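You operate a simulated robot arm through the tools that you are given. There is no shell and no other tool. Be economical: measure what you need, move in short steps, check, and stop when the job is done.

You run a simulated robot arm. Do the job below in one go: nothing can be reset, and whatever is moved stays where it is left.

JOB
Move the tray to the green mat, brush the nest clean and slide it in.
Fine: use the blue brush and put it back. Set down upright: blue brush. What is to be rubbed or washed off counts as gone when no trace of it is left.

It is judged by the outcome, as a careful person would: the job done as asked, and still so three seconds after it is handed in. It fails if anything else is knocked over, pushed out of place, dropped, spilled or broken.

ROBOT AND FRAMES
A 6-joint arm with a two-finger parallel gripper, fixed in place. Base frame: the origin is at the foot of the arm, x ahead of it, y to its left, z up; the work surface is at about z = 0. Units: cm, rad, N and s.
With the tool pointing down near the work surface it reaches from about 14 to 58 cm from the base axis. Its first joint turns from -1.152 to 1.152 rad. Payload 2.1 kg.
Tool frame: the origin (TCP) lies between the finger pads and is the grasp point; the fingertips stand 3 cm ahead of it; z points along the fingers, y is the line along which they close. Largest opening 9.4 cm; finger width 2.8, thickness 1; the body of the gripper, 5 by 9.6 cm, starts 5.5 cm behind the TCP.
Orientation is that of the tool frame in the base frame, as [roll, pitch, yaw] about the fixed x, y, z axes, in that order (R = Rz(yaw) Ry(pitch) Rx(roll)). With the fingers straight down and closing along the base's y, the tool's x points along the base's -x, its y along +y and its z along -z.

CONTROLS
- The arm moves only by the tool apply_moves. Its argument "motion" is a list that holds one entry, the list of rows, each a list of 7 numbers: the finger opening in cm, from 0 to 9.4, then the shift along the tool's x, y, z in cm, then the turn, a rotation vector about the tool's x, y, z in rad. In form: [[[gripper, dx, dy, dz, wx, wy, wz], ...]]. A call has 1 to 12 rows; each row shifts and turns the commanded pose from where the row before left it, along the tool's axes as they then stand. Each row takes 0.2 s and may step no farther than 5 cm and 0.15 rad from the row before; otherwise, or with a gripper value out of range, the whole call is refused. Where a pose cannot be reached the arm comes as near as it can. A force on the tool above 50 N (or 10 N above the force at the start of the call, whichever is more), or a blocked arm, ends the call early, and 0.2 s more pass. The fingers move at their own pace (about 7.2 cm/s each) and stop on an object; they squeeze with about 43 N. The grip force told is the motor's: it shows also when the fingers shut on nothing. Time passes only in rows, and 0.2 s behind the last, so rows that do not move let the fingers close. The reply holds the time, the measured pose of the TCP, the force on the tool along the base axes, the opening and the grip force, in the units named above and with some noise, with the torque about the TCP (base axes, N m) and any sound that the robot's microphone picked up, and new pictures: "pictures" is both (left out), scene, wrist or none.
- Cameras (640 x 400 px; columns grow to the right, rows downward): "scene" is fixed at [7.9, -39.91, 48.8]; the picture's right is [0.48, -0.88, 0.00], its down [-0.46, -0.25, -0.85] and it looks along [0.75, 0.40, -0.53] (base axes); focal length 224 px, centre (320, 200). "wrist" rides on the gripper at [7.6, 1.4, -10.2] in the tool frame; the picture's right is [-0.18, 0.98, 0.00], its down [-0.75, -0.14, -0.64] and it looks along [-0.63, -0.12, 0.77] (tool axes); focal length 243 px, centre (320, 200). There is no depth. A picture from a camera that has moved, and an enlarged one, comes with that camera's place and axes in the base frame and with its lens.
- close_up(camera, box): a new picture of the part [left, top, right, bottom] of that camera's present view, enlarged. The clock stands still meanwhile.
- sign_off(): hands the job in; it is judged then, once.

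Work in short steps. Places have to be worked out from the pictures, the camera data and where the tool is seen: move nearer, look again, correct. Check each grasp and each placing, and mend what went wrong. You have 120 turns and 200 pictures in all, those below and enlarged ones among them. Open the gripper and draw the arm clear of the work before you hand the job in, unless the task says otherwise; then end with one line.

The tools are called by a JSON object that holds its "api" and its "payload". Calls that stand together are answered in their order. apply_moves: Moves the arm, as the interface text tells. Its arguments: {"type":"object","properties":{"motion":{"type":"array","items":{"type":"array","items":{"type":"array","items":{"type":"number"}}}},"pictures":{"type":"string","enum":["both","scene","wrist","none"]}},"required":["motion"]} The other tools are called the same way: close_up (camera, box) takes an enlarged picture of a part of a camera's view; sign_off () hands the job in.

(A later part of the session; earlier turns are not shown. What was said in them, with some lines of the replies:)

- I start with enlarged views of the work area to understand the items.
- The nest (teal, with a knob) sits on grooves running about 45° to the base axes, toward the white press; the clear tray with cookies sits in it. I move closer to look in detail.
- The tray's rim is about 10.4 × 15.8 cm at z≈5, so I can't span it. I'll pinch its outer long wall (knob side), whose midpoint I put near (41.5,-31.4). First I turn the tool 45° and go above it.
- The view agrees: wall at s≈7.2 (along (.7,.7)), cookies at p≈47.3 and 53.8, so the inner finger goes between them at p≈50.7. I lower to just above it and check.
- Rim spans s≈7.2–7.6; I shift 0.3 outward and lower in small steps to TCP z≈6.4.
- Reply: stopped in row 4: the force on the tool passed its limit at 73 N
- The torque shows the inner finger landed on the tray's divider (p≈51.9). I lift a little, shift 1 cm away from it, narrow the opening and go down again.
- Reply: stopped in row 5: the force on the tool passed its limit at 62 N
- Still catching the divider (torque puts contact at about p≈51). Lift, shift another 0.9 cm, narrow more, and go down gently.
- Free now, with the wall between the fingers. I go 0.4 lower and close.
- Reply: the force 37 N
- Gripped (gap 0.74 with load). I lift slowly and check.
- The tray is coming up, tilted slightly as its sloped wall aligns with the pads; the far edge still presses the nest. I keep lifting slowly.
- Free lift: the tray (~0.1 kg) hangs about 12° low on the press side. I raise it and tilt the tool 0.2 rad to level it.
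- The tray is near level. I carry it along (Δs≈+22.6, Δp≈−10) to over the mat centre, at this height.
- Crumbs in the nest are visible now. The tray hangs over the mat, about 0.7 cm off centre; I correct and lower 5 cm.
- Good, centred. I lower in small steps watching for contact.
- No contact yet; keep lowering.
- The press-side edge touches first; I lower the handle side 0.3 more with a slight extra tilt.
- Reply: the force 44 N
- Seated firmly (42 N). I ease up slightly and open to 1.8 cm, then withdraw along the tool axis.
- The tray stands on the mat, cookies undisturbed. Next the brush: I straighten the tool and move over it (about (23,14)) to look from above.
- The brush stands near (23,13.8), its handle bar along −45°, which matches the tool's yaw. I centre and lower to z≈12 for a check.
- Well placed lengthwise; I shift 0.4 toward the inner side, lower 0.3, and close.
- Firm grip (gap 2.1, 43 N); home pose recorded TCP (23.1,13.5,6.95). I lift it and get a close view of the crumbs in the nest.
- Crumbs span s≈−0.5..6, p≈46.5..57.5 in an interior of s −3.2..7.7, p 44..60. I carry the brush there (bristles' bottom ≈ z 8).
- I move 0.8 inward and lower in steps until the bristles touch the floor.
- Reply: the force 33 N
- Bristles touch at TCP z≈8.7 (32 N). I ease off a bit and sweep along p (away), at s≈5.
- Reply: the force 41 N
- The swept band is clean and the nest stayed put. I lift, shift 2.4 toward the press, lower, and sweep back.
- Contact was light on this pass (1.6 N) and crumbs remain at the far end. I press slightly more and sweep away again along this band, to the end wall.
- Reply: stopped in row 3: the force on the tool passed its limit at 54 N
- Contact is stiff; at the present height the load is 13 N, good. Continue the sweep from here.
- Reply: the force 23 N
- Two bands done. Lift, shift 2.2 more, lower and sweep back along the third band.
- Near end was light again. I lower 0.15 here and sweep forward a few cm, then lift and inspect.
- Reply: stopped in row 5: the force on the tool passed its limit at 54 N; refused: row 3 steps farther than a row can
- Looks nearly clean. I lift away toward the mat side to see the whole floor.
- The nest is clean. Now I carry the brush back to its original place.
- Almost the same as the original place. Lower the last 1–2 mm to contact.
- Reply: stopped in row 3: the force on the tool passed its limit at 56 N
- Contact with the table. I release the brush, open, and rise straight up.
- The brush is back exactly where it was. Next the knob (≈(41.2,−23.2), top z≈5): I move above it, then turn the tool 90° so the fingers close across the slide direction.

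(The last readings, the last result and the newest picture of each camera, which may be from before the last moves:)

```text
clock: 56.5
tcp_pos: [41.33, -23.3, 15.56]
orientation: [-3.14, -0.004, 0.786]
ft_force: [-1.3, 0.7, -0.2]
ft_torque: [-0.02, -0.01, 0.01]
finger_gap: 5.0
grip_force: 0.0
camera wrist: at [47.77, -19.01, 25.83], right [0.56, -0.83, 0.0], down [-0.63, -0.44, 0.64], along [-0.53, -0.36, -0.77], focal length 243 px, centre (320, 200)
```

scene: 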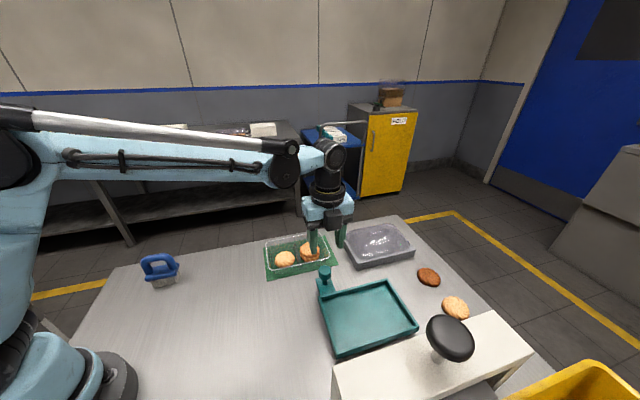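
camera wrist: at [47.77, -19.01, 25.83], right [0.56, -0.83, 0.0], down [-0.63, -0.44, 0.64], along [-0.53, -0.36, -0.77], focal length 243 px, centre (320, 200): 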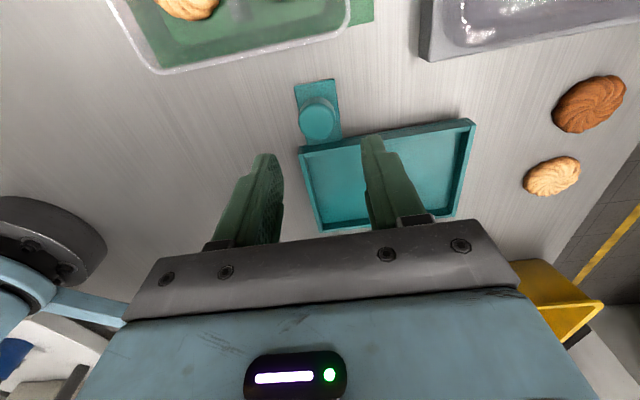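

Knob centre checks at (41.0,−23.4). I correct, lower to z≈5.3, and look before closing.

{"api": "apply_moves", "payload": {"motion": [[[5, -0.3, -0.16, 3, 0, 0, 0], [5, 0, 0, 4, 0, 0, 0], [5, 0, 0, 2, 0, 0, 0], [5, 0, 0, 1.2, 0, 0, 0], [5, 0, 0, 0, 0, 0, 0]]], "pictures": "wrist"}}

{"api": "close_up", "payload": {"camera": "scene", "box": [270, 235, 398, 315]}}

```text
clock: 57.7
tcp_pos: [40.99, -23.12, 5.33]
orientation: [-3.138, -0.004, 0.788]
ft_force: [-0.1, 0.1, -0.4]
ft_torque: [0.02, 0.01, -0.02]
finger_gap: 5.01
grip_force: 0.1
camera wrist: at [47.42, -18.83, 15.6], right [0.57, -0.82, 0.0], down [-0.63, -0.44, 0.64], along [-0.53, -0.36, -0.77], focal length 243 px, centre (320, 200)
```

wrist: 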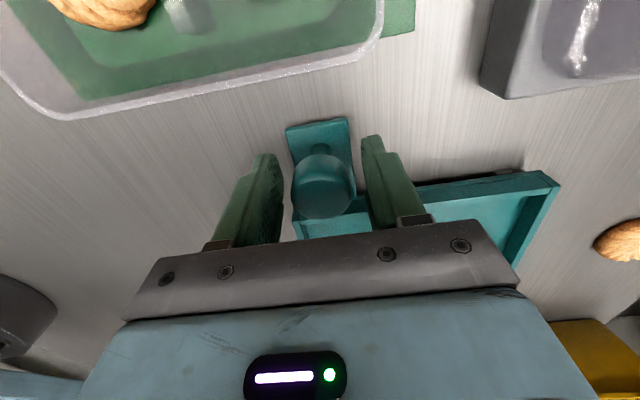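

```text
5.00 times, centred on (334, 275) of scene
camera zoom: at [7.9, -39.91, 48.8], right [0.48, -0.88, 0.0], down [-0.46, -0.25, -0.85], along [0.75, 0.4, -0.53], focal length 1120 px, centre (250, -175)
```

zoom: 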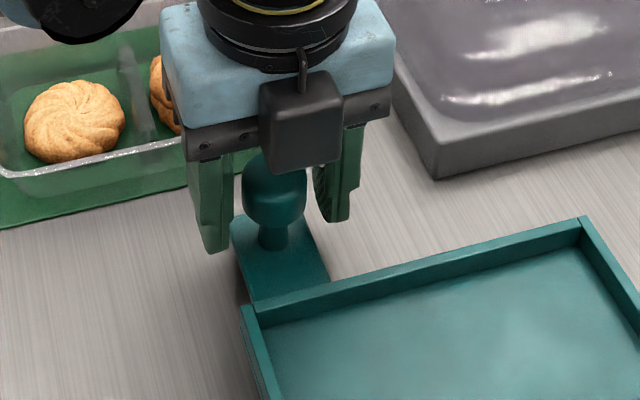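

The fingers straddle the knob. Since the press beam front is around s≈−11 and the gripper carries a box on that side, I lean the tool back 0.3 rad before gripping.

{"api": "apply_moves", "payload": {"motion": [[[5, 0, 0, 0, 0, -0.1, 0], [5, 0, 0, 0, 0, -0.1, 0], [5, 0, 0, 0, 0, -0.1, 0], [5, 0, 0, 0.3, 0, 0, 0], [5, 0, 0, 0, 0, 0, 0]]], "pictures": "wrist"}}

{"api": "close_up", "payload": {"camera": "scene", "box": [270, 235, 398, 315]}}

```text
clock: 58.9
tcp_pos: [41.03, -23.25, 5.05]
orientation: [-3.14, 0.297, 0.788]
ft_force: [-0.6, 0.4, -0.1]
ft_torque: [-0.01, -0.02, 0.01]
finger_gap: 5.02
grip_force: 0.1
camera wrist: at [49.34, -17.17, 12.62], right [0.57, -0.82, 0.05], down [-0.47, -0.28, 0.83], along [-0.67, -0.5, -0.55], focal length 243 px, centre (320, 200)
```

wrist: 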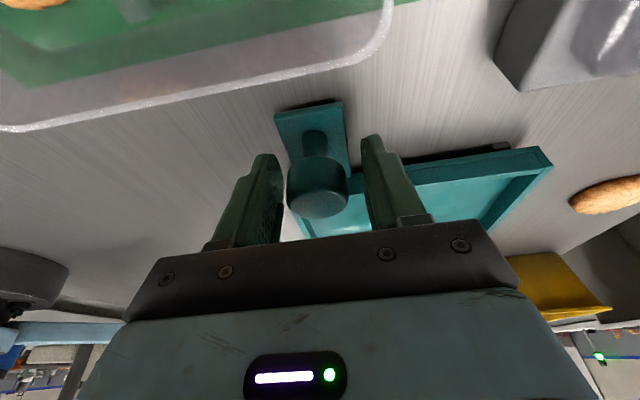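

```text
5.00 times, centred on (334, 275) of scene
camera zoom: at [7.9, -39.91, 48.8], right [0.48, -0.88, 0.0], down [-0.46, -0.25, -0.85], along [0.75, 0.4, -0.53], focal length 1120 px, centre (250, -175)
```

zoom: 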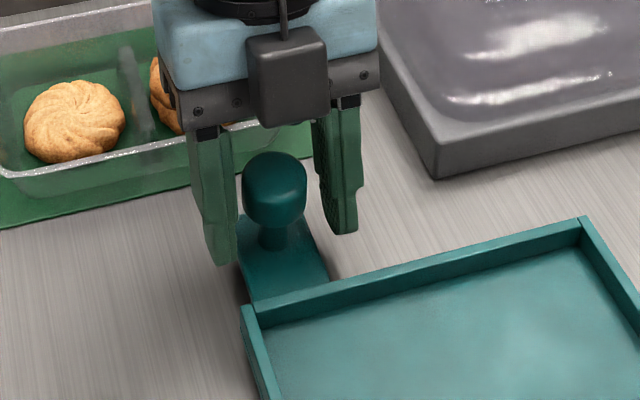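

Close on the knob.

{"api": "apply_moves", "payload": {"motion": [[[3.5, 0, 0, 0, 0, 0, 0], [2.5, 0, 0, 0, 0, 0, 0], [0, 0, 0, 0, 0, 0, 0], [0, 0, 0, 0, 0, 0, 0]]], "pictures": "none"}}

{"api": "close_up", "payload": {"camera": "scene", "box": [270, 235, 398, 315]}}

```text
clock: 59.9
tcp_pos: [40.83, -23.11, 5.01]
orientation: [-3.132, 0.297, 0.789]
ft_force: [-20.1, 18.2, -3.0]
ft_torque: [0.12, -0.31, 0.09]
finger_gap: 3.13
grip_force: 45.4
```

```text
5.00 times, centred on (334, 275) of scene
camera zoom: at [7.9, -39.91, 48.8], right [0.48, -0.88, 0.0], down [-0.46, -0.25, -0.85], along [0.75, 0.4, -0.53], focal length 1120 px, centre (250, -175)
```

zoom: 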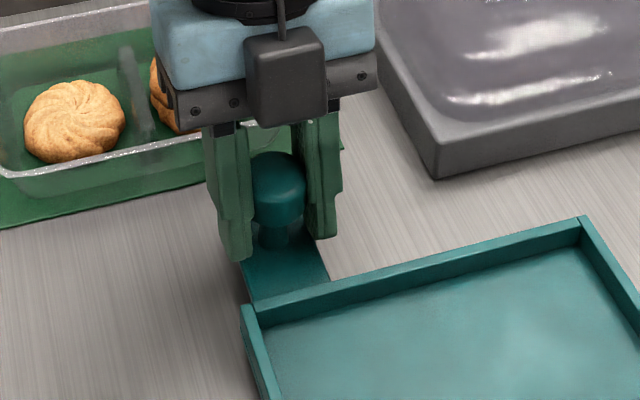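

Knob is held (gap 3.1), with some side load; I ease 0.2 toward it, then slide the nest in (−s) 4.5 cm as a first step.

{"api": "apply_moves", "payload": {"motion": [[[0, 0, -0.25, 0, 0, 0, 0], [0, -0.478, 0, 0.148, 0, 0, 0], [0, -0.955, 0, 0.296, 0, 0, 0], [0, -0.955, 0, 0.296, 0, 0, 0], [0, -0.955, 0, 0.296, 0, 0, 0], [0, -0.955, 0, 0.296, 0, 0, 0]]], "pictures": "both"}}

```text
clock: 61.3
tcp_pos: [37.69, -26.44, 5.1]
orientation: [3.136, 0.298, 0.787]
ft_force: [23.1, -20.4, 8.4]
ft_torque: [0.6, -0.46, -0.16]
finger_gap: 3.14
grip_force: 44.7
camera wrist: at [45.98, -20.18, 12.64], right [0.57, -0.82, 0.06], down [-0.48, -0.28, 0.83], along [-0.67, -0.51, -0.55], focal length 243 px, centre (320, 200)
```

scene: 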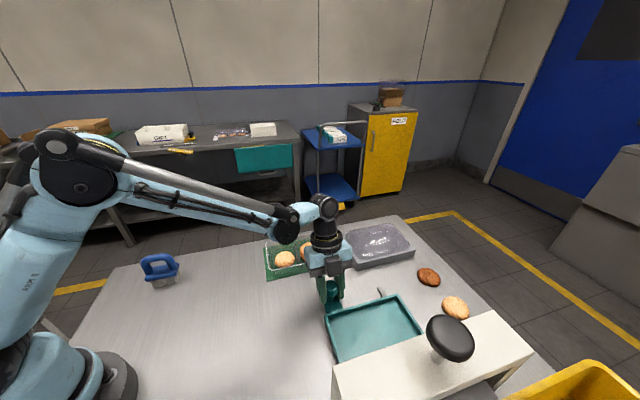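
wrist: 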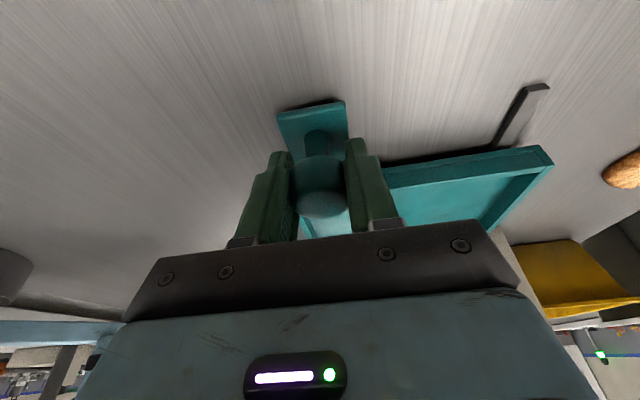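

The nest slides well. I trim the side load and continue 5 cm.

{"api": "apply_moves", "payload": {"motion": [[[0, -0.5, 0.13, 0.15, 0, 0, 0], [0, -0.955, 0, 0.296, 0, 0, 0], [0, -0.955, 0, 0.296, 0, 0, 0], [0, -0.955, 0, 0.296, 0, 0, 0], [0, -0.955, 0, 0.296, 0, 0, 0]]], "pictures": "scene"}}

{"api": "close_up", "payload": {"camera": "scene", "box": [290, 230, 530, 380]}}

```text
clock: 62.5
tcp_pos: [34.58, -29.44, 4.92]
orientation: [-3.14, 0.295, 0.787]
ft_force: [10.3, -9.6, -7.4]
ft_torque: [-0.86, 0.45, 0.05]
finger_gap: 3.16
grip_force: 45.5
```

scene: 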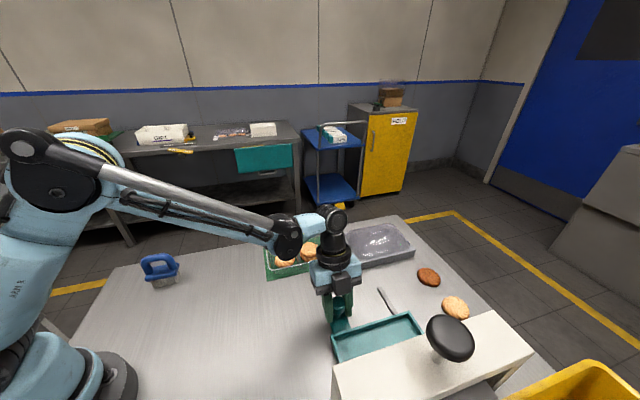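

```text
2.67 times, centred on (410, 305) of scene
camera zoom: at [7.9, -39.91, 48.8], right [0.48, -0.88, 0.0], down [-0.46, -0.25, -0.85], along [0.75, 0.4, -0.53], focal length 597 px, centre (80, -80)
```

zoom: 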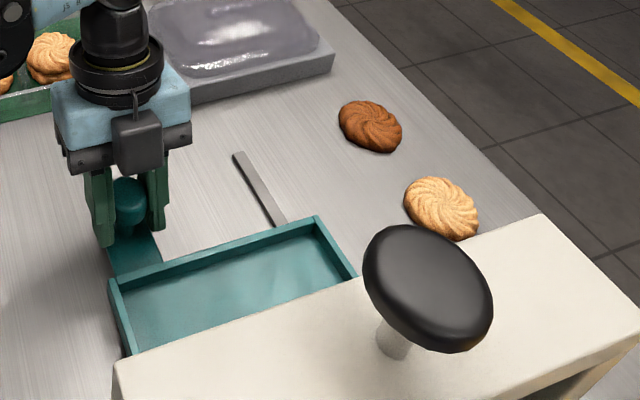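

{"api": "apply_moves", "payload": {"motion": [[[0, -0.5, 0.08, 0.13, 0, 0, 0], [0, -0.955, 0, 0.296, 0, 0, 0], [0, -0.955, 0, 0.296, 0, 0, 0], [0, -0.955, 0, 0.296, 0, 0, 0], [0, -0.478, 0, 0.148, 0, 0, 0]]], "pictures": "both"}}

{"api": "close_up", "payload": {"camera": "scene", "box": [290, 230, 530, 380]}}

```text
clock: 63.7
tcp_pos: [31.62, -32.38, 4.94]
orientation: [-3.132, 0.297, 0.787]
ft_force: [-19.1, 22.2, -5.2]
ft_torque: [0.49, -0.73, 0.08]
finger_gap: 3.17
grip_force: 44.8
camera wrist: at [40.08, -26.34, 12.62], right [0.57, -0.82, 0.04], down [-0.47, -0.28, 0.84], along [-0.67, -0.5, -0.55], focal length 243 px, centre (320, 200)
```

scene: 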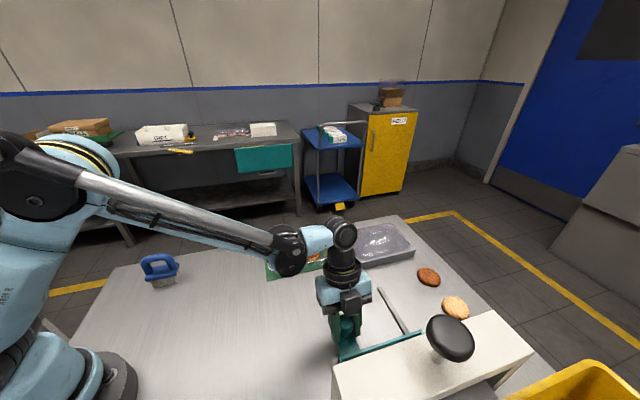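
wrist: 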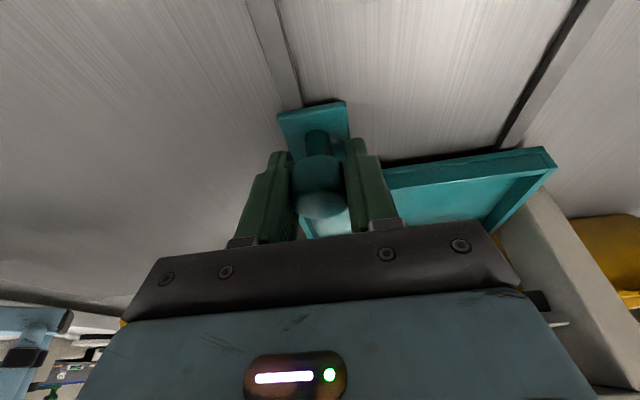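

```text
2.67 times, centred on (410, 305) of scene
camera zoom: at [7.9, -39.91, 48.79], right [0.48, -0.88, 0.0], down [-0.46, -0.25, -0.85], along [0.75, 0.4, -0.53], focal length 597 px, centre (80, -80)
```

zoom: 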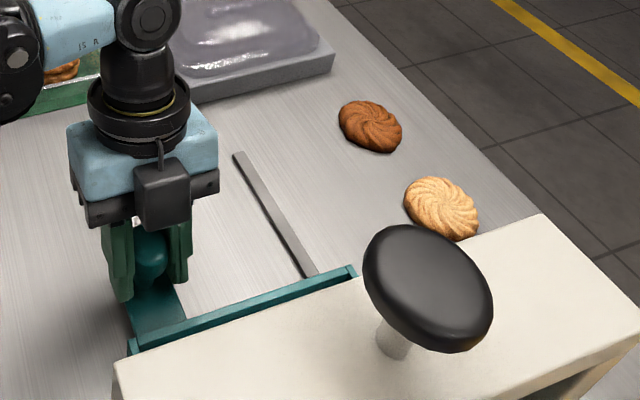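

Moved about 13 cm. Now finer steps, watching for the end stop and gripper clearance to the press.

{"api": "apply_moves", "payload": {"motion": [[[0, -0.478, -0.1, 0.148, 0, 0, 0], [0, -0.478, 0, 0.145, 0, 0, 0], [0, -0.478, 0, 0.145, 0, 0, 0], [0, -0.478, 0, 0.145, 0, 0, 0]]], "pictures": "wrist"}}

{"api": "close_up", "payload": {"camera": "scene", "box": [290, 230, 450, 380]}}

```text
clock: 64.7
tcp_pos: [30.08, -33.86, 4.92]
orientation: [-3.137, 0.297, 0.787]
ft_force: [-8.4, 10.0, 9.4]
ft_torque: [-0.07, 0.74, -0.17]
finger_gap: 3.16
grip_force: 45.3
camera wrist: at [38.54, -27.76, 12.6], right [0.57, -0.82, 0.05], down [-0.47, -0.28, 0.84], along [-0.67, -0.5, -0.55], focal length 243 px, centre (320, 200)
```

wrist: 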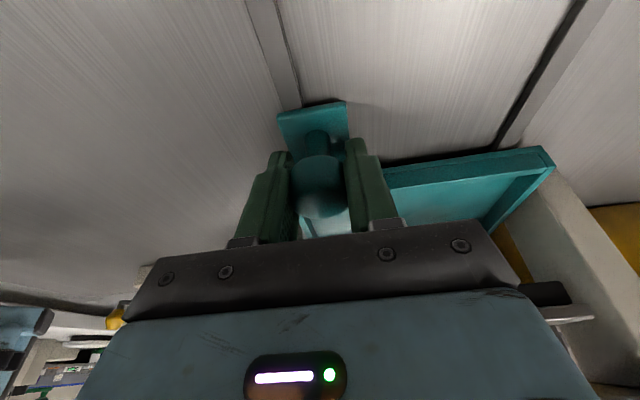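

```text
2.67 times, centred on (370, 305) of scene
camera zoom: at [7.9, -39.91, 48.8], right [0.48, -0.88, 0.0], down [-0.46, -0.25, -0.85], along [0.75, 0.4, -0.53], focal length 597 px, centre (187, -80)
```

zoom: 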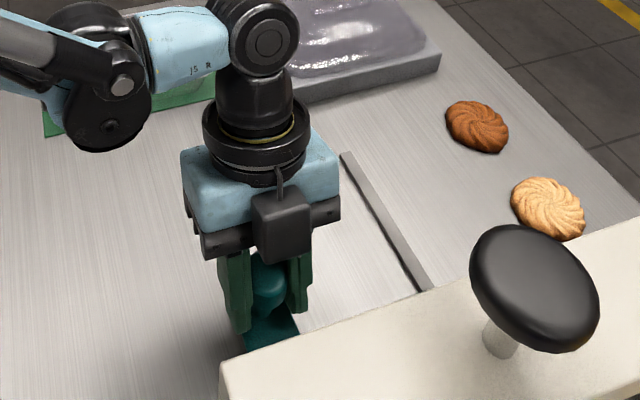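

{"api": "apply_moves", "payload": {"motion": [[[0, -0.382, -0.05, 0.118, 0, 0, 0], [0, -0.382, 0, 0.115, 0, 0, 0], [0, -0.382, 0, 0.115, 0, 0, 0], [0, -0.382, 0, 0.115, 0, 0, 0]]], "pictures": "wrist"}}

{"api": "close_up", "payload": {"camera": "scene", "box": [290, 260, 450, 360]}}

```text
clock: 65.8
tcp_pos: [29.53, -34.59, 5.01]
orientation: [-3.134, 0.284, 0.798]
ft_force: [2.8, 2.2, 1.4]
ft_torque: [-0.29, 0.26, -0.2]
finger_gap: 3.13
grip_force: 45.1
stopped in row 4: the force on the tool passed its limit at 52 N (the readings are from after the stop); the commanded pose is now the measured one
camera wrist: at [37.74, -28.46, 12.72], right [0.58, -0.81, 0.05], down [-0.48, -0.29, 0.83], along [-0.66, -0.5, -0.56], focal length 243 px, centre (320, 200)
```

wrist: 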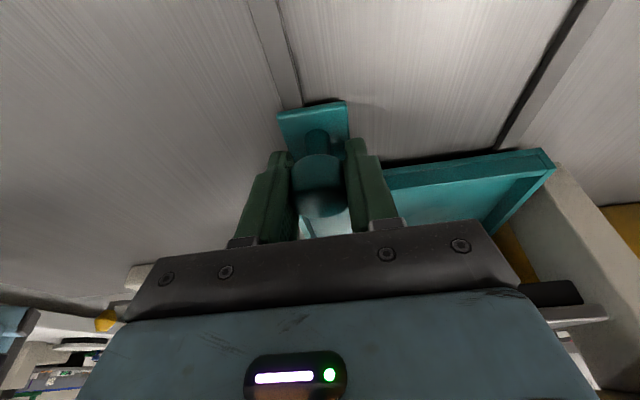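

```text
4.00 times, centred on (370, 310) of scene
camera zoom: at [7.9, -39.92, 48.8], right [0.48, -0.88, 0.0], down [-0.46, -0.25, -0.85], along [0.75, 0.4, -0.53], focal length 896 px, centre (120, -240)
```

zoom: 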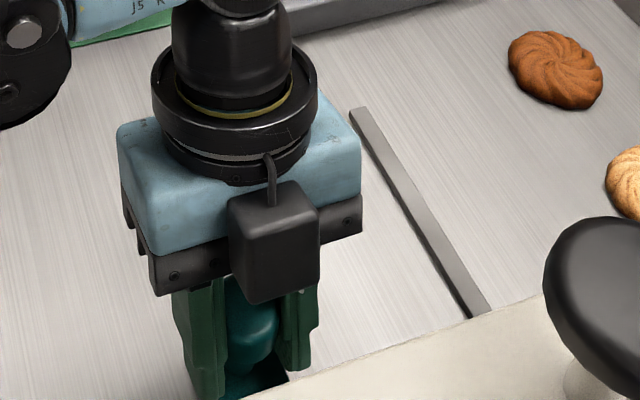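

Force limit reached after about 16 cm of travel; it may be the end stop. I push gently again to confirm.

{"api": "apply_moves", "payload": {"motion": [[[0, -0.19, 0, 0.06, 0, 0, 0], [0, -0.19, 0, 0.06, 0, 0, 0], [0, -0.19, 0, 0.06, 0, 0, 0], [0, 0, 0, 0, 0, 0, 0]]], "pictures": "none"}}

{"api": "close_up", "payload": {"camera": "wrist", "box": [420, 100, 640, 340]}}

```text
clock: 66.8
tcp_pos: [29.46, -34.62, 5.07]
orientation: [-3.132, 0.272, 0.804]
ft_force: [3.0, 3.7, 3.0]
ft_torque: [-0.47, 0.32, -0.18]
finger_gap: 3.18
grip_force: 45.2
stopped in row 4: the force on the tool passed its limit at 51 N (the readings are from after the stop); the commanded pose is now the measured one
```

```text
1.67 times, centred on (530, 220) of wrist
camera zoom: at [37.65, -28.5, 12.81], right [0.58, -0.81, 0.04], down [-0.48, -0.3, 0.82], along [-0.65, -0.5, -0.57], focal length 404 px, centre (-30, 167)
```

zoom: 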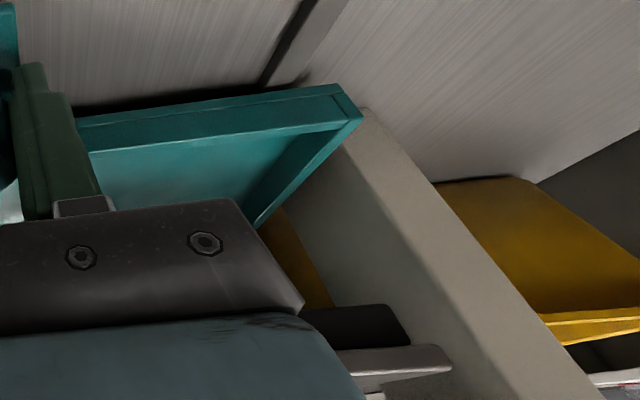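

It is at its stop: the nest's outer edge is flush with the press legs and the tool pitches instead of advancing. I release the knob and withdraw up and back.

{"api": "apply_moves", "payload": {"motion": [[[3.4, 0.05, 0, 0, 0, 0, 0], [4.5, 0, 0, 0, 0, 0, 0], [5.2, 0, 0, 0, 0, 0, 0], [5.2, 0, 0, -1.5, 0, 0, 0], [5.2, 0, 0, -3, 0, 0, 0], [5.2, 0, 0, -4, 0, 0, 0], [5.2, 0, 0, -4, 0, 0, 0], [5.2, 0, 0, -4, 0, 0, 0]]], "pictures": "both"}}

{"api": "close_up", "payload": {"camera": "scene", "box": [290, 260, 450, 360]}}

```text
clock: 68.7
tcp_pos: [32.75, -31.38, 21.03]
orientation: [-3.132, 0.272, 0.805]
ft_force: [0.7, -0.5, 0.9]
ft_torque: [0.02, 0.01, 0.01]
finger_gap: 5.19
grip_force: 0.1
camera wrist: at [40.99, -25.26, 28.86], right [0.58, -0.81, 0.04], down [-0.48, -0.3, 0.82], along [-0.66, -0.5, -0.57], focal length 243 px, centre (320, 200)
```

scene: 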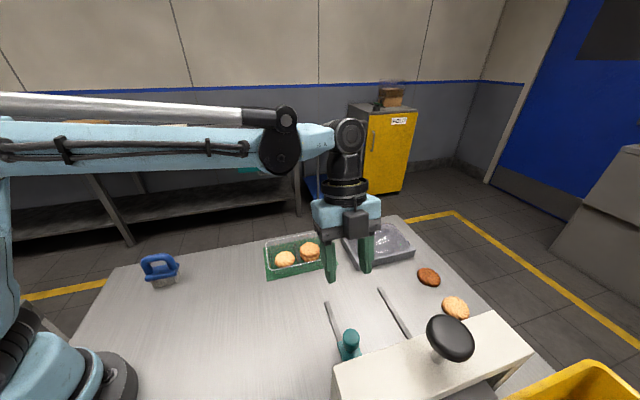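
wrist: 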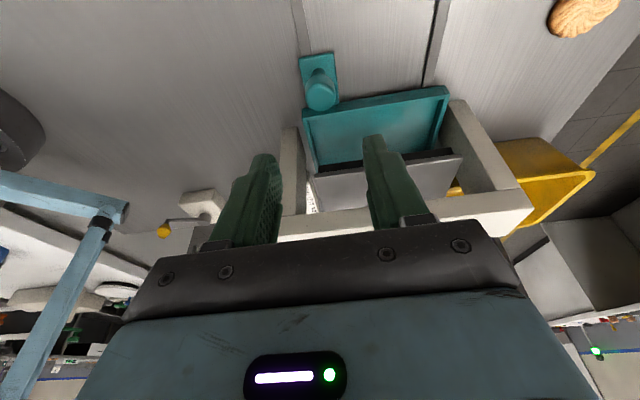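

```text
4.00 times, centred on (370, 310) of scene
camera zoom: at [7.9, -39.91, 48.8], right [0.48, -0.88, 0.0], down [-0.46, -0.25, -0.85], along [0.75, 0.4, -0.53], focal length 896 px, centre (120, -240)
```

zoom: 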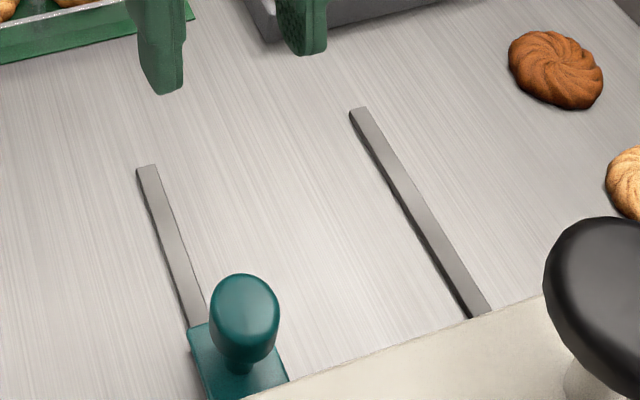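

{"api": "close_up", "payload": {"camera": "wrist", "box": [270, 40, 550, 240]}}

```text
2.00 times, centred on (410, 140) of wrist
camera zoom: at [40.99, -25.26, 28.86], right [0.58, -0.81, 0.04], down [-0.48, -0.3, 0.82], along [-0.66, -0.5, -0.57], focal length 485 px, centre (140, 320)
```

zoom: 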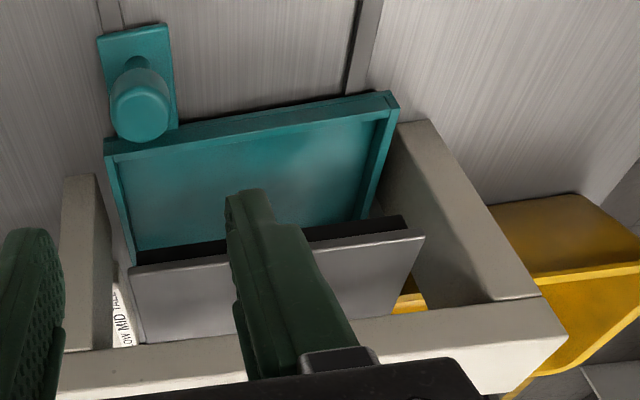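

The nest looks in place under the press head. To rule out a jam from the off-centre knob, I'll test with closed fingertips pushing the nest wall at its middle (p≈52).

{"api": "apply_moves", "payload": {"motion": [[[0, 0.03, 1.68, 3.3, 0, 0, 0], [0, 0.03, 1.68, 3.3, 0, 0, 0], [0, 0.03, 1.68, 3.3, 0, 0, 0], [0, 0.03, 1.68, 3.3, 0, 0, 0], [0, 0, 0, 0, 0, 0, 0]]], "pictures": "wrist"}}

{"api": "close_up", "payload": {"camera": "wrist", "box": [250, 70, 506, 230]}}

```text
clock: 69.8
tcp_pos: [34.88, -38.44, 7.91]
orientation: [-3.131, 0.27, 0.805]
ft_force: [0.1, 0.6, -0.4]
ft_torque: [-0.02, 0.0, 0.04]
finger_gap: 0.01
grip_force: 32.8
camera wrist: at [43.09, -32.41, 15.82], right [0.58, -0.81, 0.04], down [-0.48, -0.3, 0.82], along [-0.66, -0.5, -0.57], focal length 243 px, centre (320, 200)
```

wrist: 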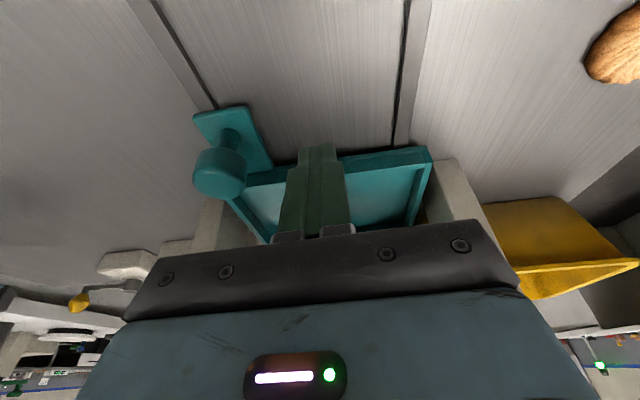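

```text
2.50 times, centred on (378, 150) of wrist
camera zoom: at [43.09, -32.41, 15.82], right [0.58, -0.81, 0.04], down [-0.48, -0.3, 0.82], along [-0.66, -0.5, -0.57], focal length 606 px, centre (175, 325)
```

zoom: 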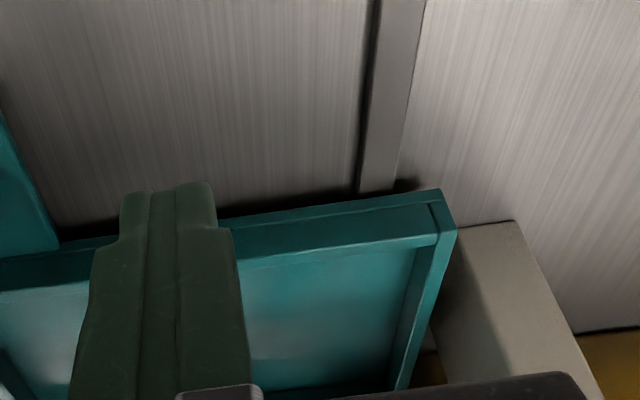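

{"api": "apply_moves", "payload": {"motion": [[[0, 0.5, 0, 1.75, 0, 0, 0], [0, 0.47, 0, 1.7, 0, 0, 0], [0, -0.48, 0, 0.135, 0, 0, 0], [0, -0.48, 0, 0.135, 0, 0, 0], [0, -0.29, 0, 0.08, 0, 0, 0], [0, -0.29, 0, 0.08, 0, 0, 0], [0, -0.29, 0, 0.08, 0, 0, 0]]], "pictures": "wrist"}}

```text
clock: 71.5
tcp_pos: [33.62, -39.98, 4.44]
orientation: [-3.131, 0.271, 0.805]
ft_force: [-0.8, -1.2, 0.0]
ft_torque: [0.02, 0.01, 0.0]
finger_gap: 0.0
grip_force: 32.9
camera wrist: at [41.78, -33.86, 12.23], right [0.58, -0.81, 0.04], down [-0.48, -0.3, 0.82], along [-0.65, -0.5, -0.57], focal length 243 px, centre (320, 200)
```

wrist: 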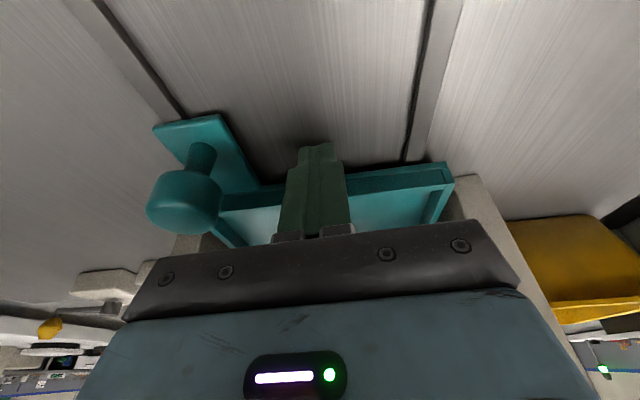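

{"api": "apply_moves", "payload": {"motion": [[[0, -0.29, 0, 0.08, 0, 0, 0], [0, -0.29, 0, 0.08, 0, 0, 0], [0, -0.29, 0, 0.08, 0, 0, 0], [0, -0.29, 0, 0.08, 0, 0, 0], [0, -0.29, 0, 0.08, 0, 0, 0]]], "pictures": "wrist"}}

{"api": "close_up", "payload": {"camera": "scene", "box": [290, 260, 450, 360]}}

```text
clock: 72.7
tcp_pos: [32.87, -40.79, 4.58]
orientation: [-3.131, 0.266, 0.811]
ft_force: [17.7, 21.9, 8.5]
ft_torque: [0.59, -0.16, -0.09]
finger_gap: 0.0
grip_force: 33.1
camera wrist: at [40.97, -34.66, 12.38], right [0.59, -0.81, 0.04], down [-0.48, -0.31, 0.82], along [-0.65, -0.5, -0.57], focal length 243 px, centre (320, 200)
```

wrist: 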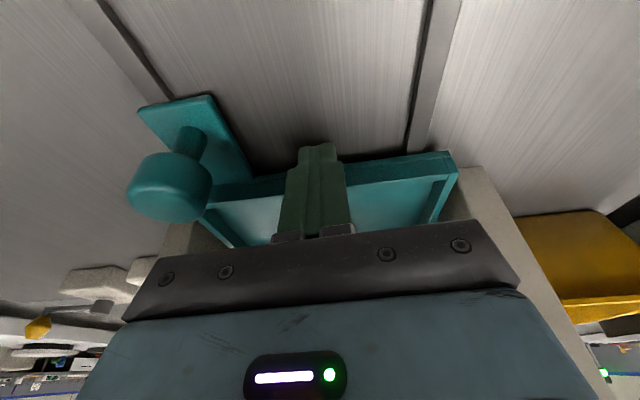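

```text
4.00 times, centred on (370, 310) of scene
camera zoom: at [7.9, -39.91, 48.8], right [0.48, -0.88, 0.0], down [-0.46, -0.25, -0.85], along [0.75, 0.4, -0.53], focal length 896 px, centre (120, -240)
```

zoom: 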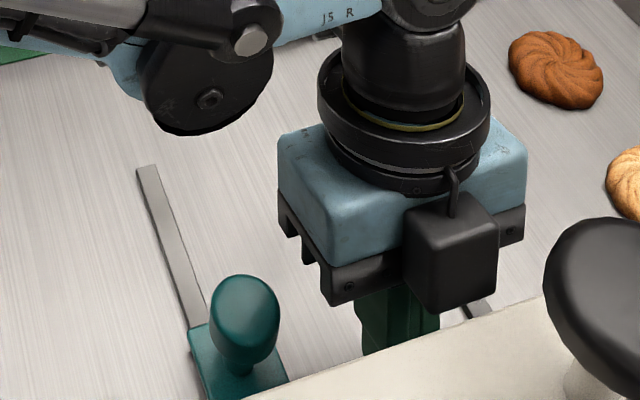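

Contact with 28 N and the knob hasn't moved. One more slight push to confirm.

{"api": "apply_moves", "payload": {"motion": [[[0, -0.15, 0, 0.04, 0, 0, 0], [0, -0.15, 0, 0.04, 0, 0, 0], [0, 0, 0, 0, 0, 0, 0]]], "pictures": "none"}}

{"api": "close_up", "payload": {"camera": "scene", "box": [290, 260, 450, 360]}}

```text
clock: 73.5
tcp_pos: [32.87, -40.95, 4.38]
orientation: [-3.131, 0.259, 0.814]
ft_force: [22.9, 37.8, 17.7]
ft_torque: [0.73, -0.24, -0.27]
finger_gap: 0.03
grip_force: 33.0
```

```text
4.00 times, centred on (370, 310) of scene
camera zoom: at [7.9, -39.9, 48.8], right [0.48, -0.88, 0.0], down [-0.46, -0.25, -0.85], along [0.75, 0.4, -0.53], focal length 896 px, centre (120, -240)
```

zoom: 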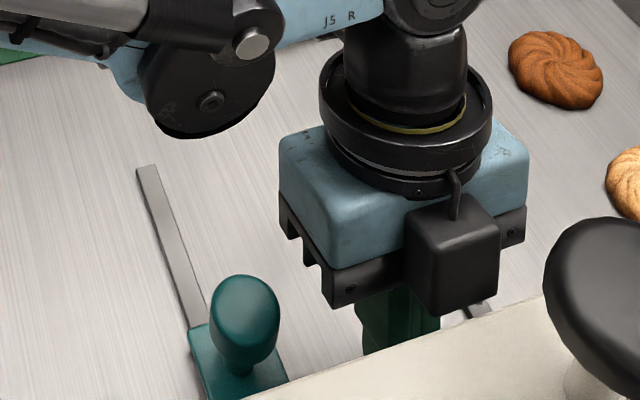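

The nest is solidly against its stop. I back off and raise the arm clear.

{"api": "apply_moves", "payload": {"motion": [[[0, 0.5, 0, -0.1, 0, 0, 0], [0, 0.8, 0, -0.3, 0, 0, 0], [2, 0, 0, -3, 0, 0, 0], [5, 0, 0, -4, 0, 0, 0], [5, 0, 0, -4, 0, 0.09, 0], [5, 0, 0, -4, 0, 0.09, 0], [5, 0, 0, -4, 0, 0.09, 0], [5, 0, 0, -2, 0, 0, 0]]], "pictures": "both"}}

{"api": "close_up", "payload": {"camera": "scene", "box": [240, 220, 400, 320]}}

{"api": "close_up", "payload": {"camera": "wrist", "box": [200, 40, 456, 200]}}

```text
clock: 75.2
tcp_pos: [36.21, -37.68, 25.05]
orientation: [-3.133, 0.001, 0.8]
ft_force: [0.0, 0.8, -0.6]
ft_torque: [-0.01, 0.0, -0.03]
finger_gap: 4.98
grip_force: 0.1
camera wrist: at [42.87, -33.39, 35.29], right [0.58, -0.82, -0.01], down [-0.62, -0.45, 0.64], along [-0.53, -0.37, -0.76], focal length 243 px, centre (320, 200)
```

scene: 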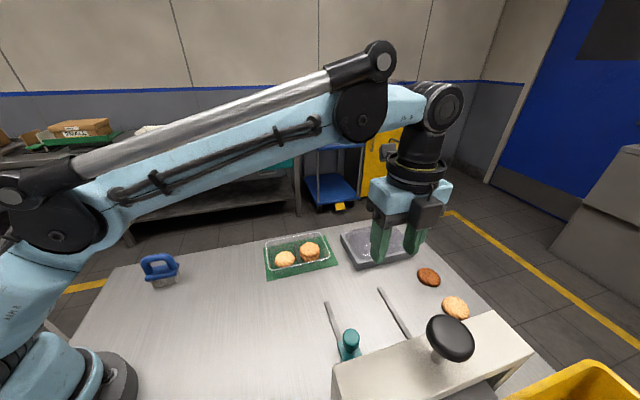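
wrist: 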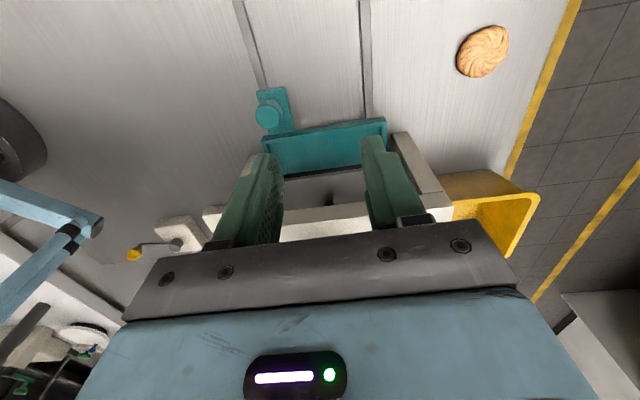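

```text
4.00 times, centred on (320, 270) of scene
camera zoom: at [7.9, -39.91, 48.8], right [0.48, -0.88, 0.0], down [-0.46, -0.25, -0.85], along [0.75, 0.4, -0.53], focal length 896 px, centre (320, -80)
```

zoom: 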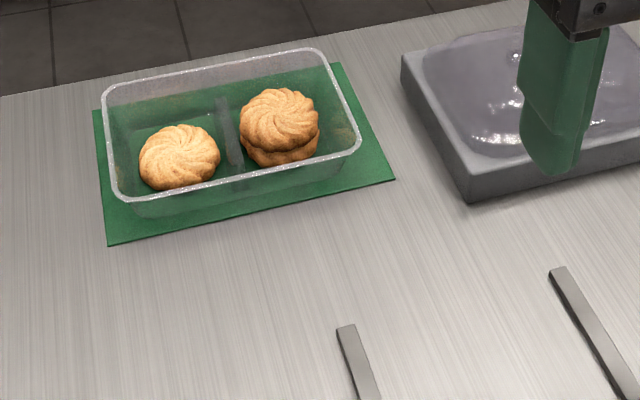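

```text
2.50 times, centred on (328, 120) of wrist
camera zoom: at [42.87, -33.39, 35.29], right [0.58, -0.82, -0.01], down [-0.62, -0.45, 0.64], along [-0.53, -0.37, -0.76], focal length 606 px, centre (300, 400)
```

zoom: 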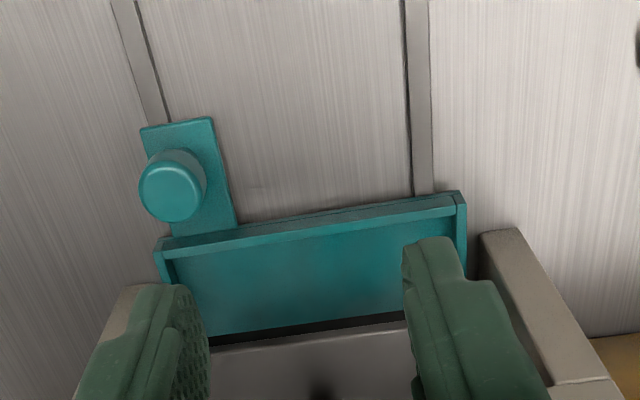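

The tray is on the mat, the brush is back upright, the nest is clean and fully in, and the gripper is open and clear. I hand the job in.

{"api": "sign_off", "payload": {}}

```text
The job is handed in.
```

The tray is on the green mat, the nest is brushed clean and slid in against its stop under the press, and the blue brush is back upright where it stood.
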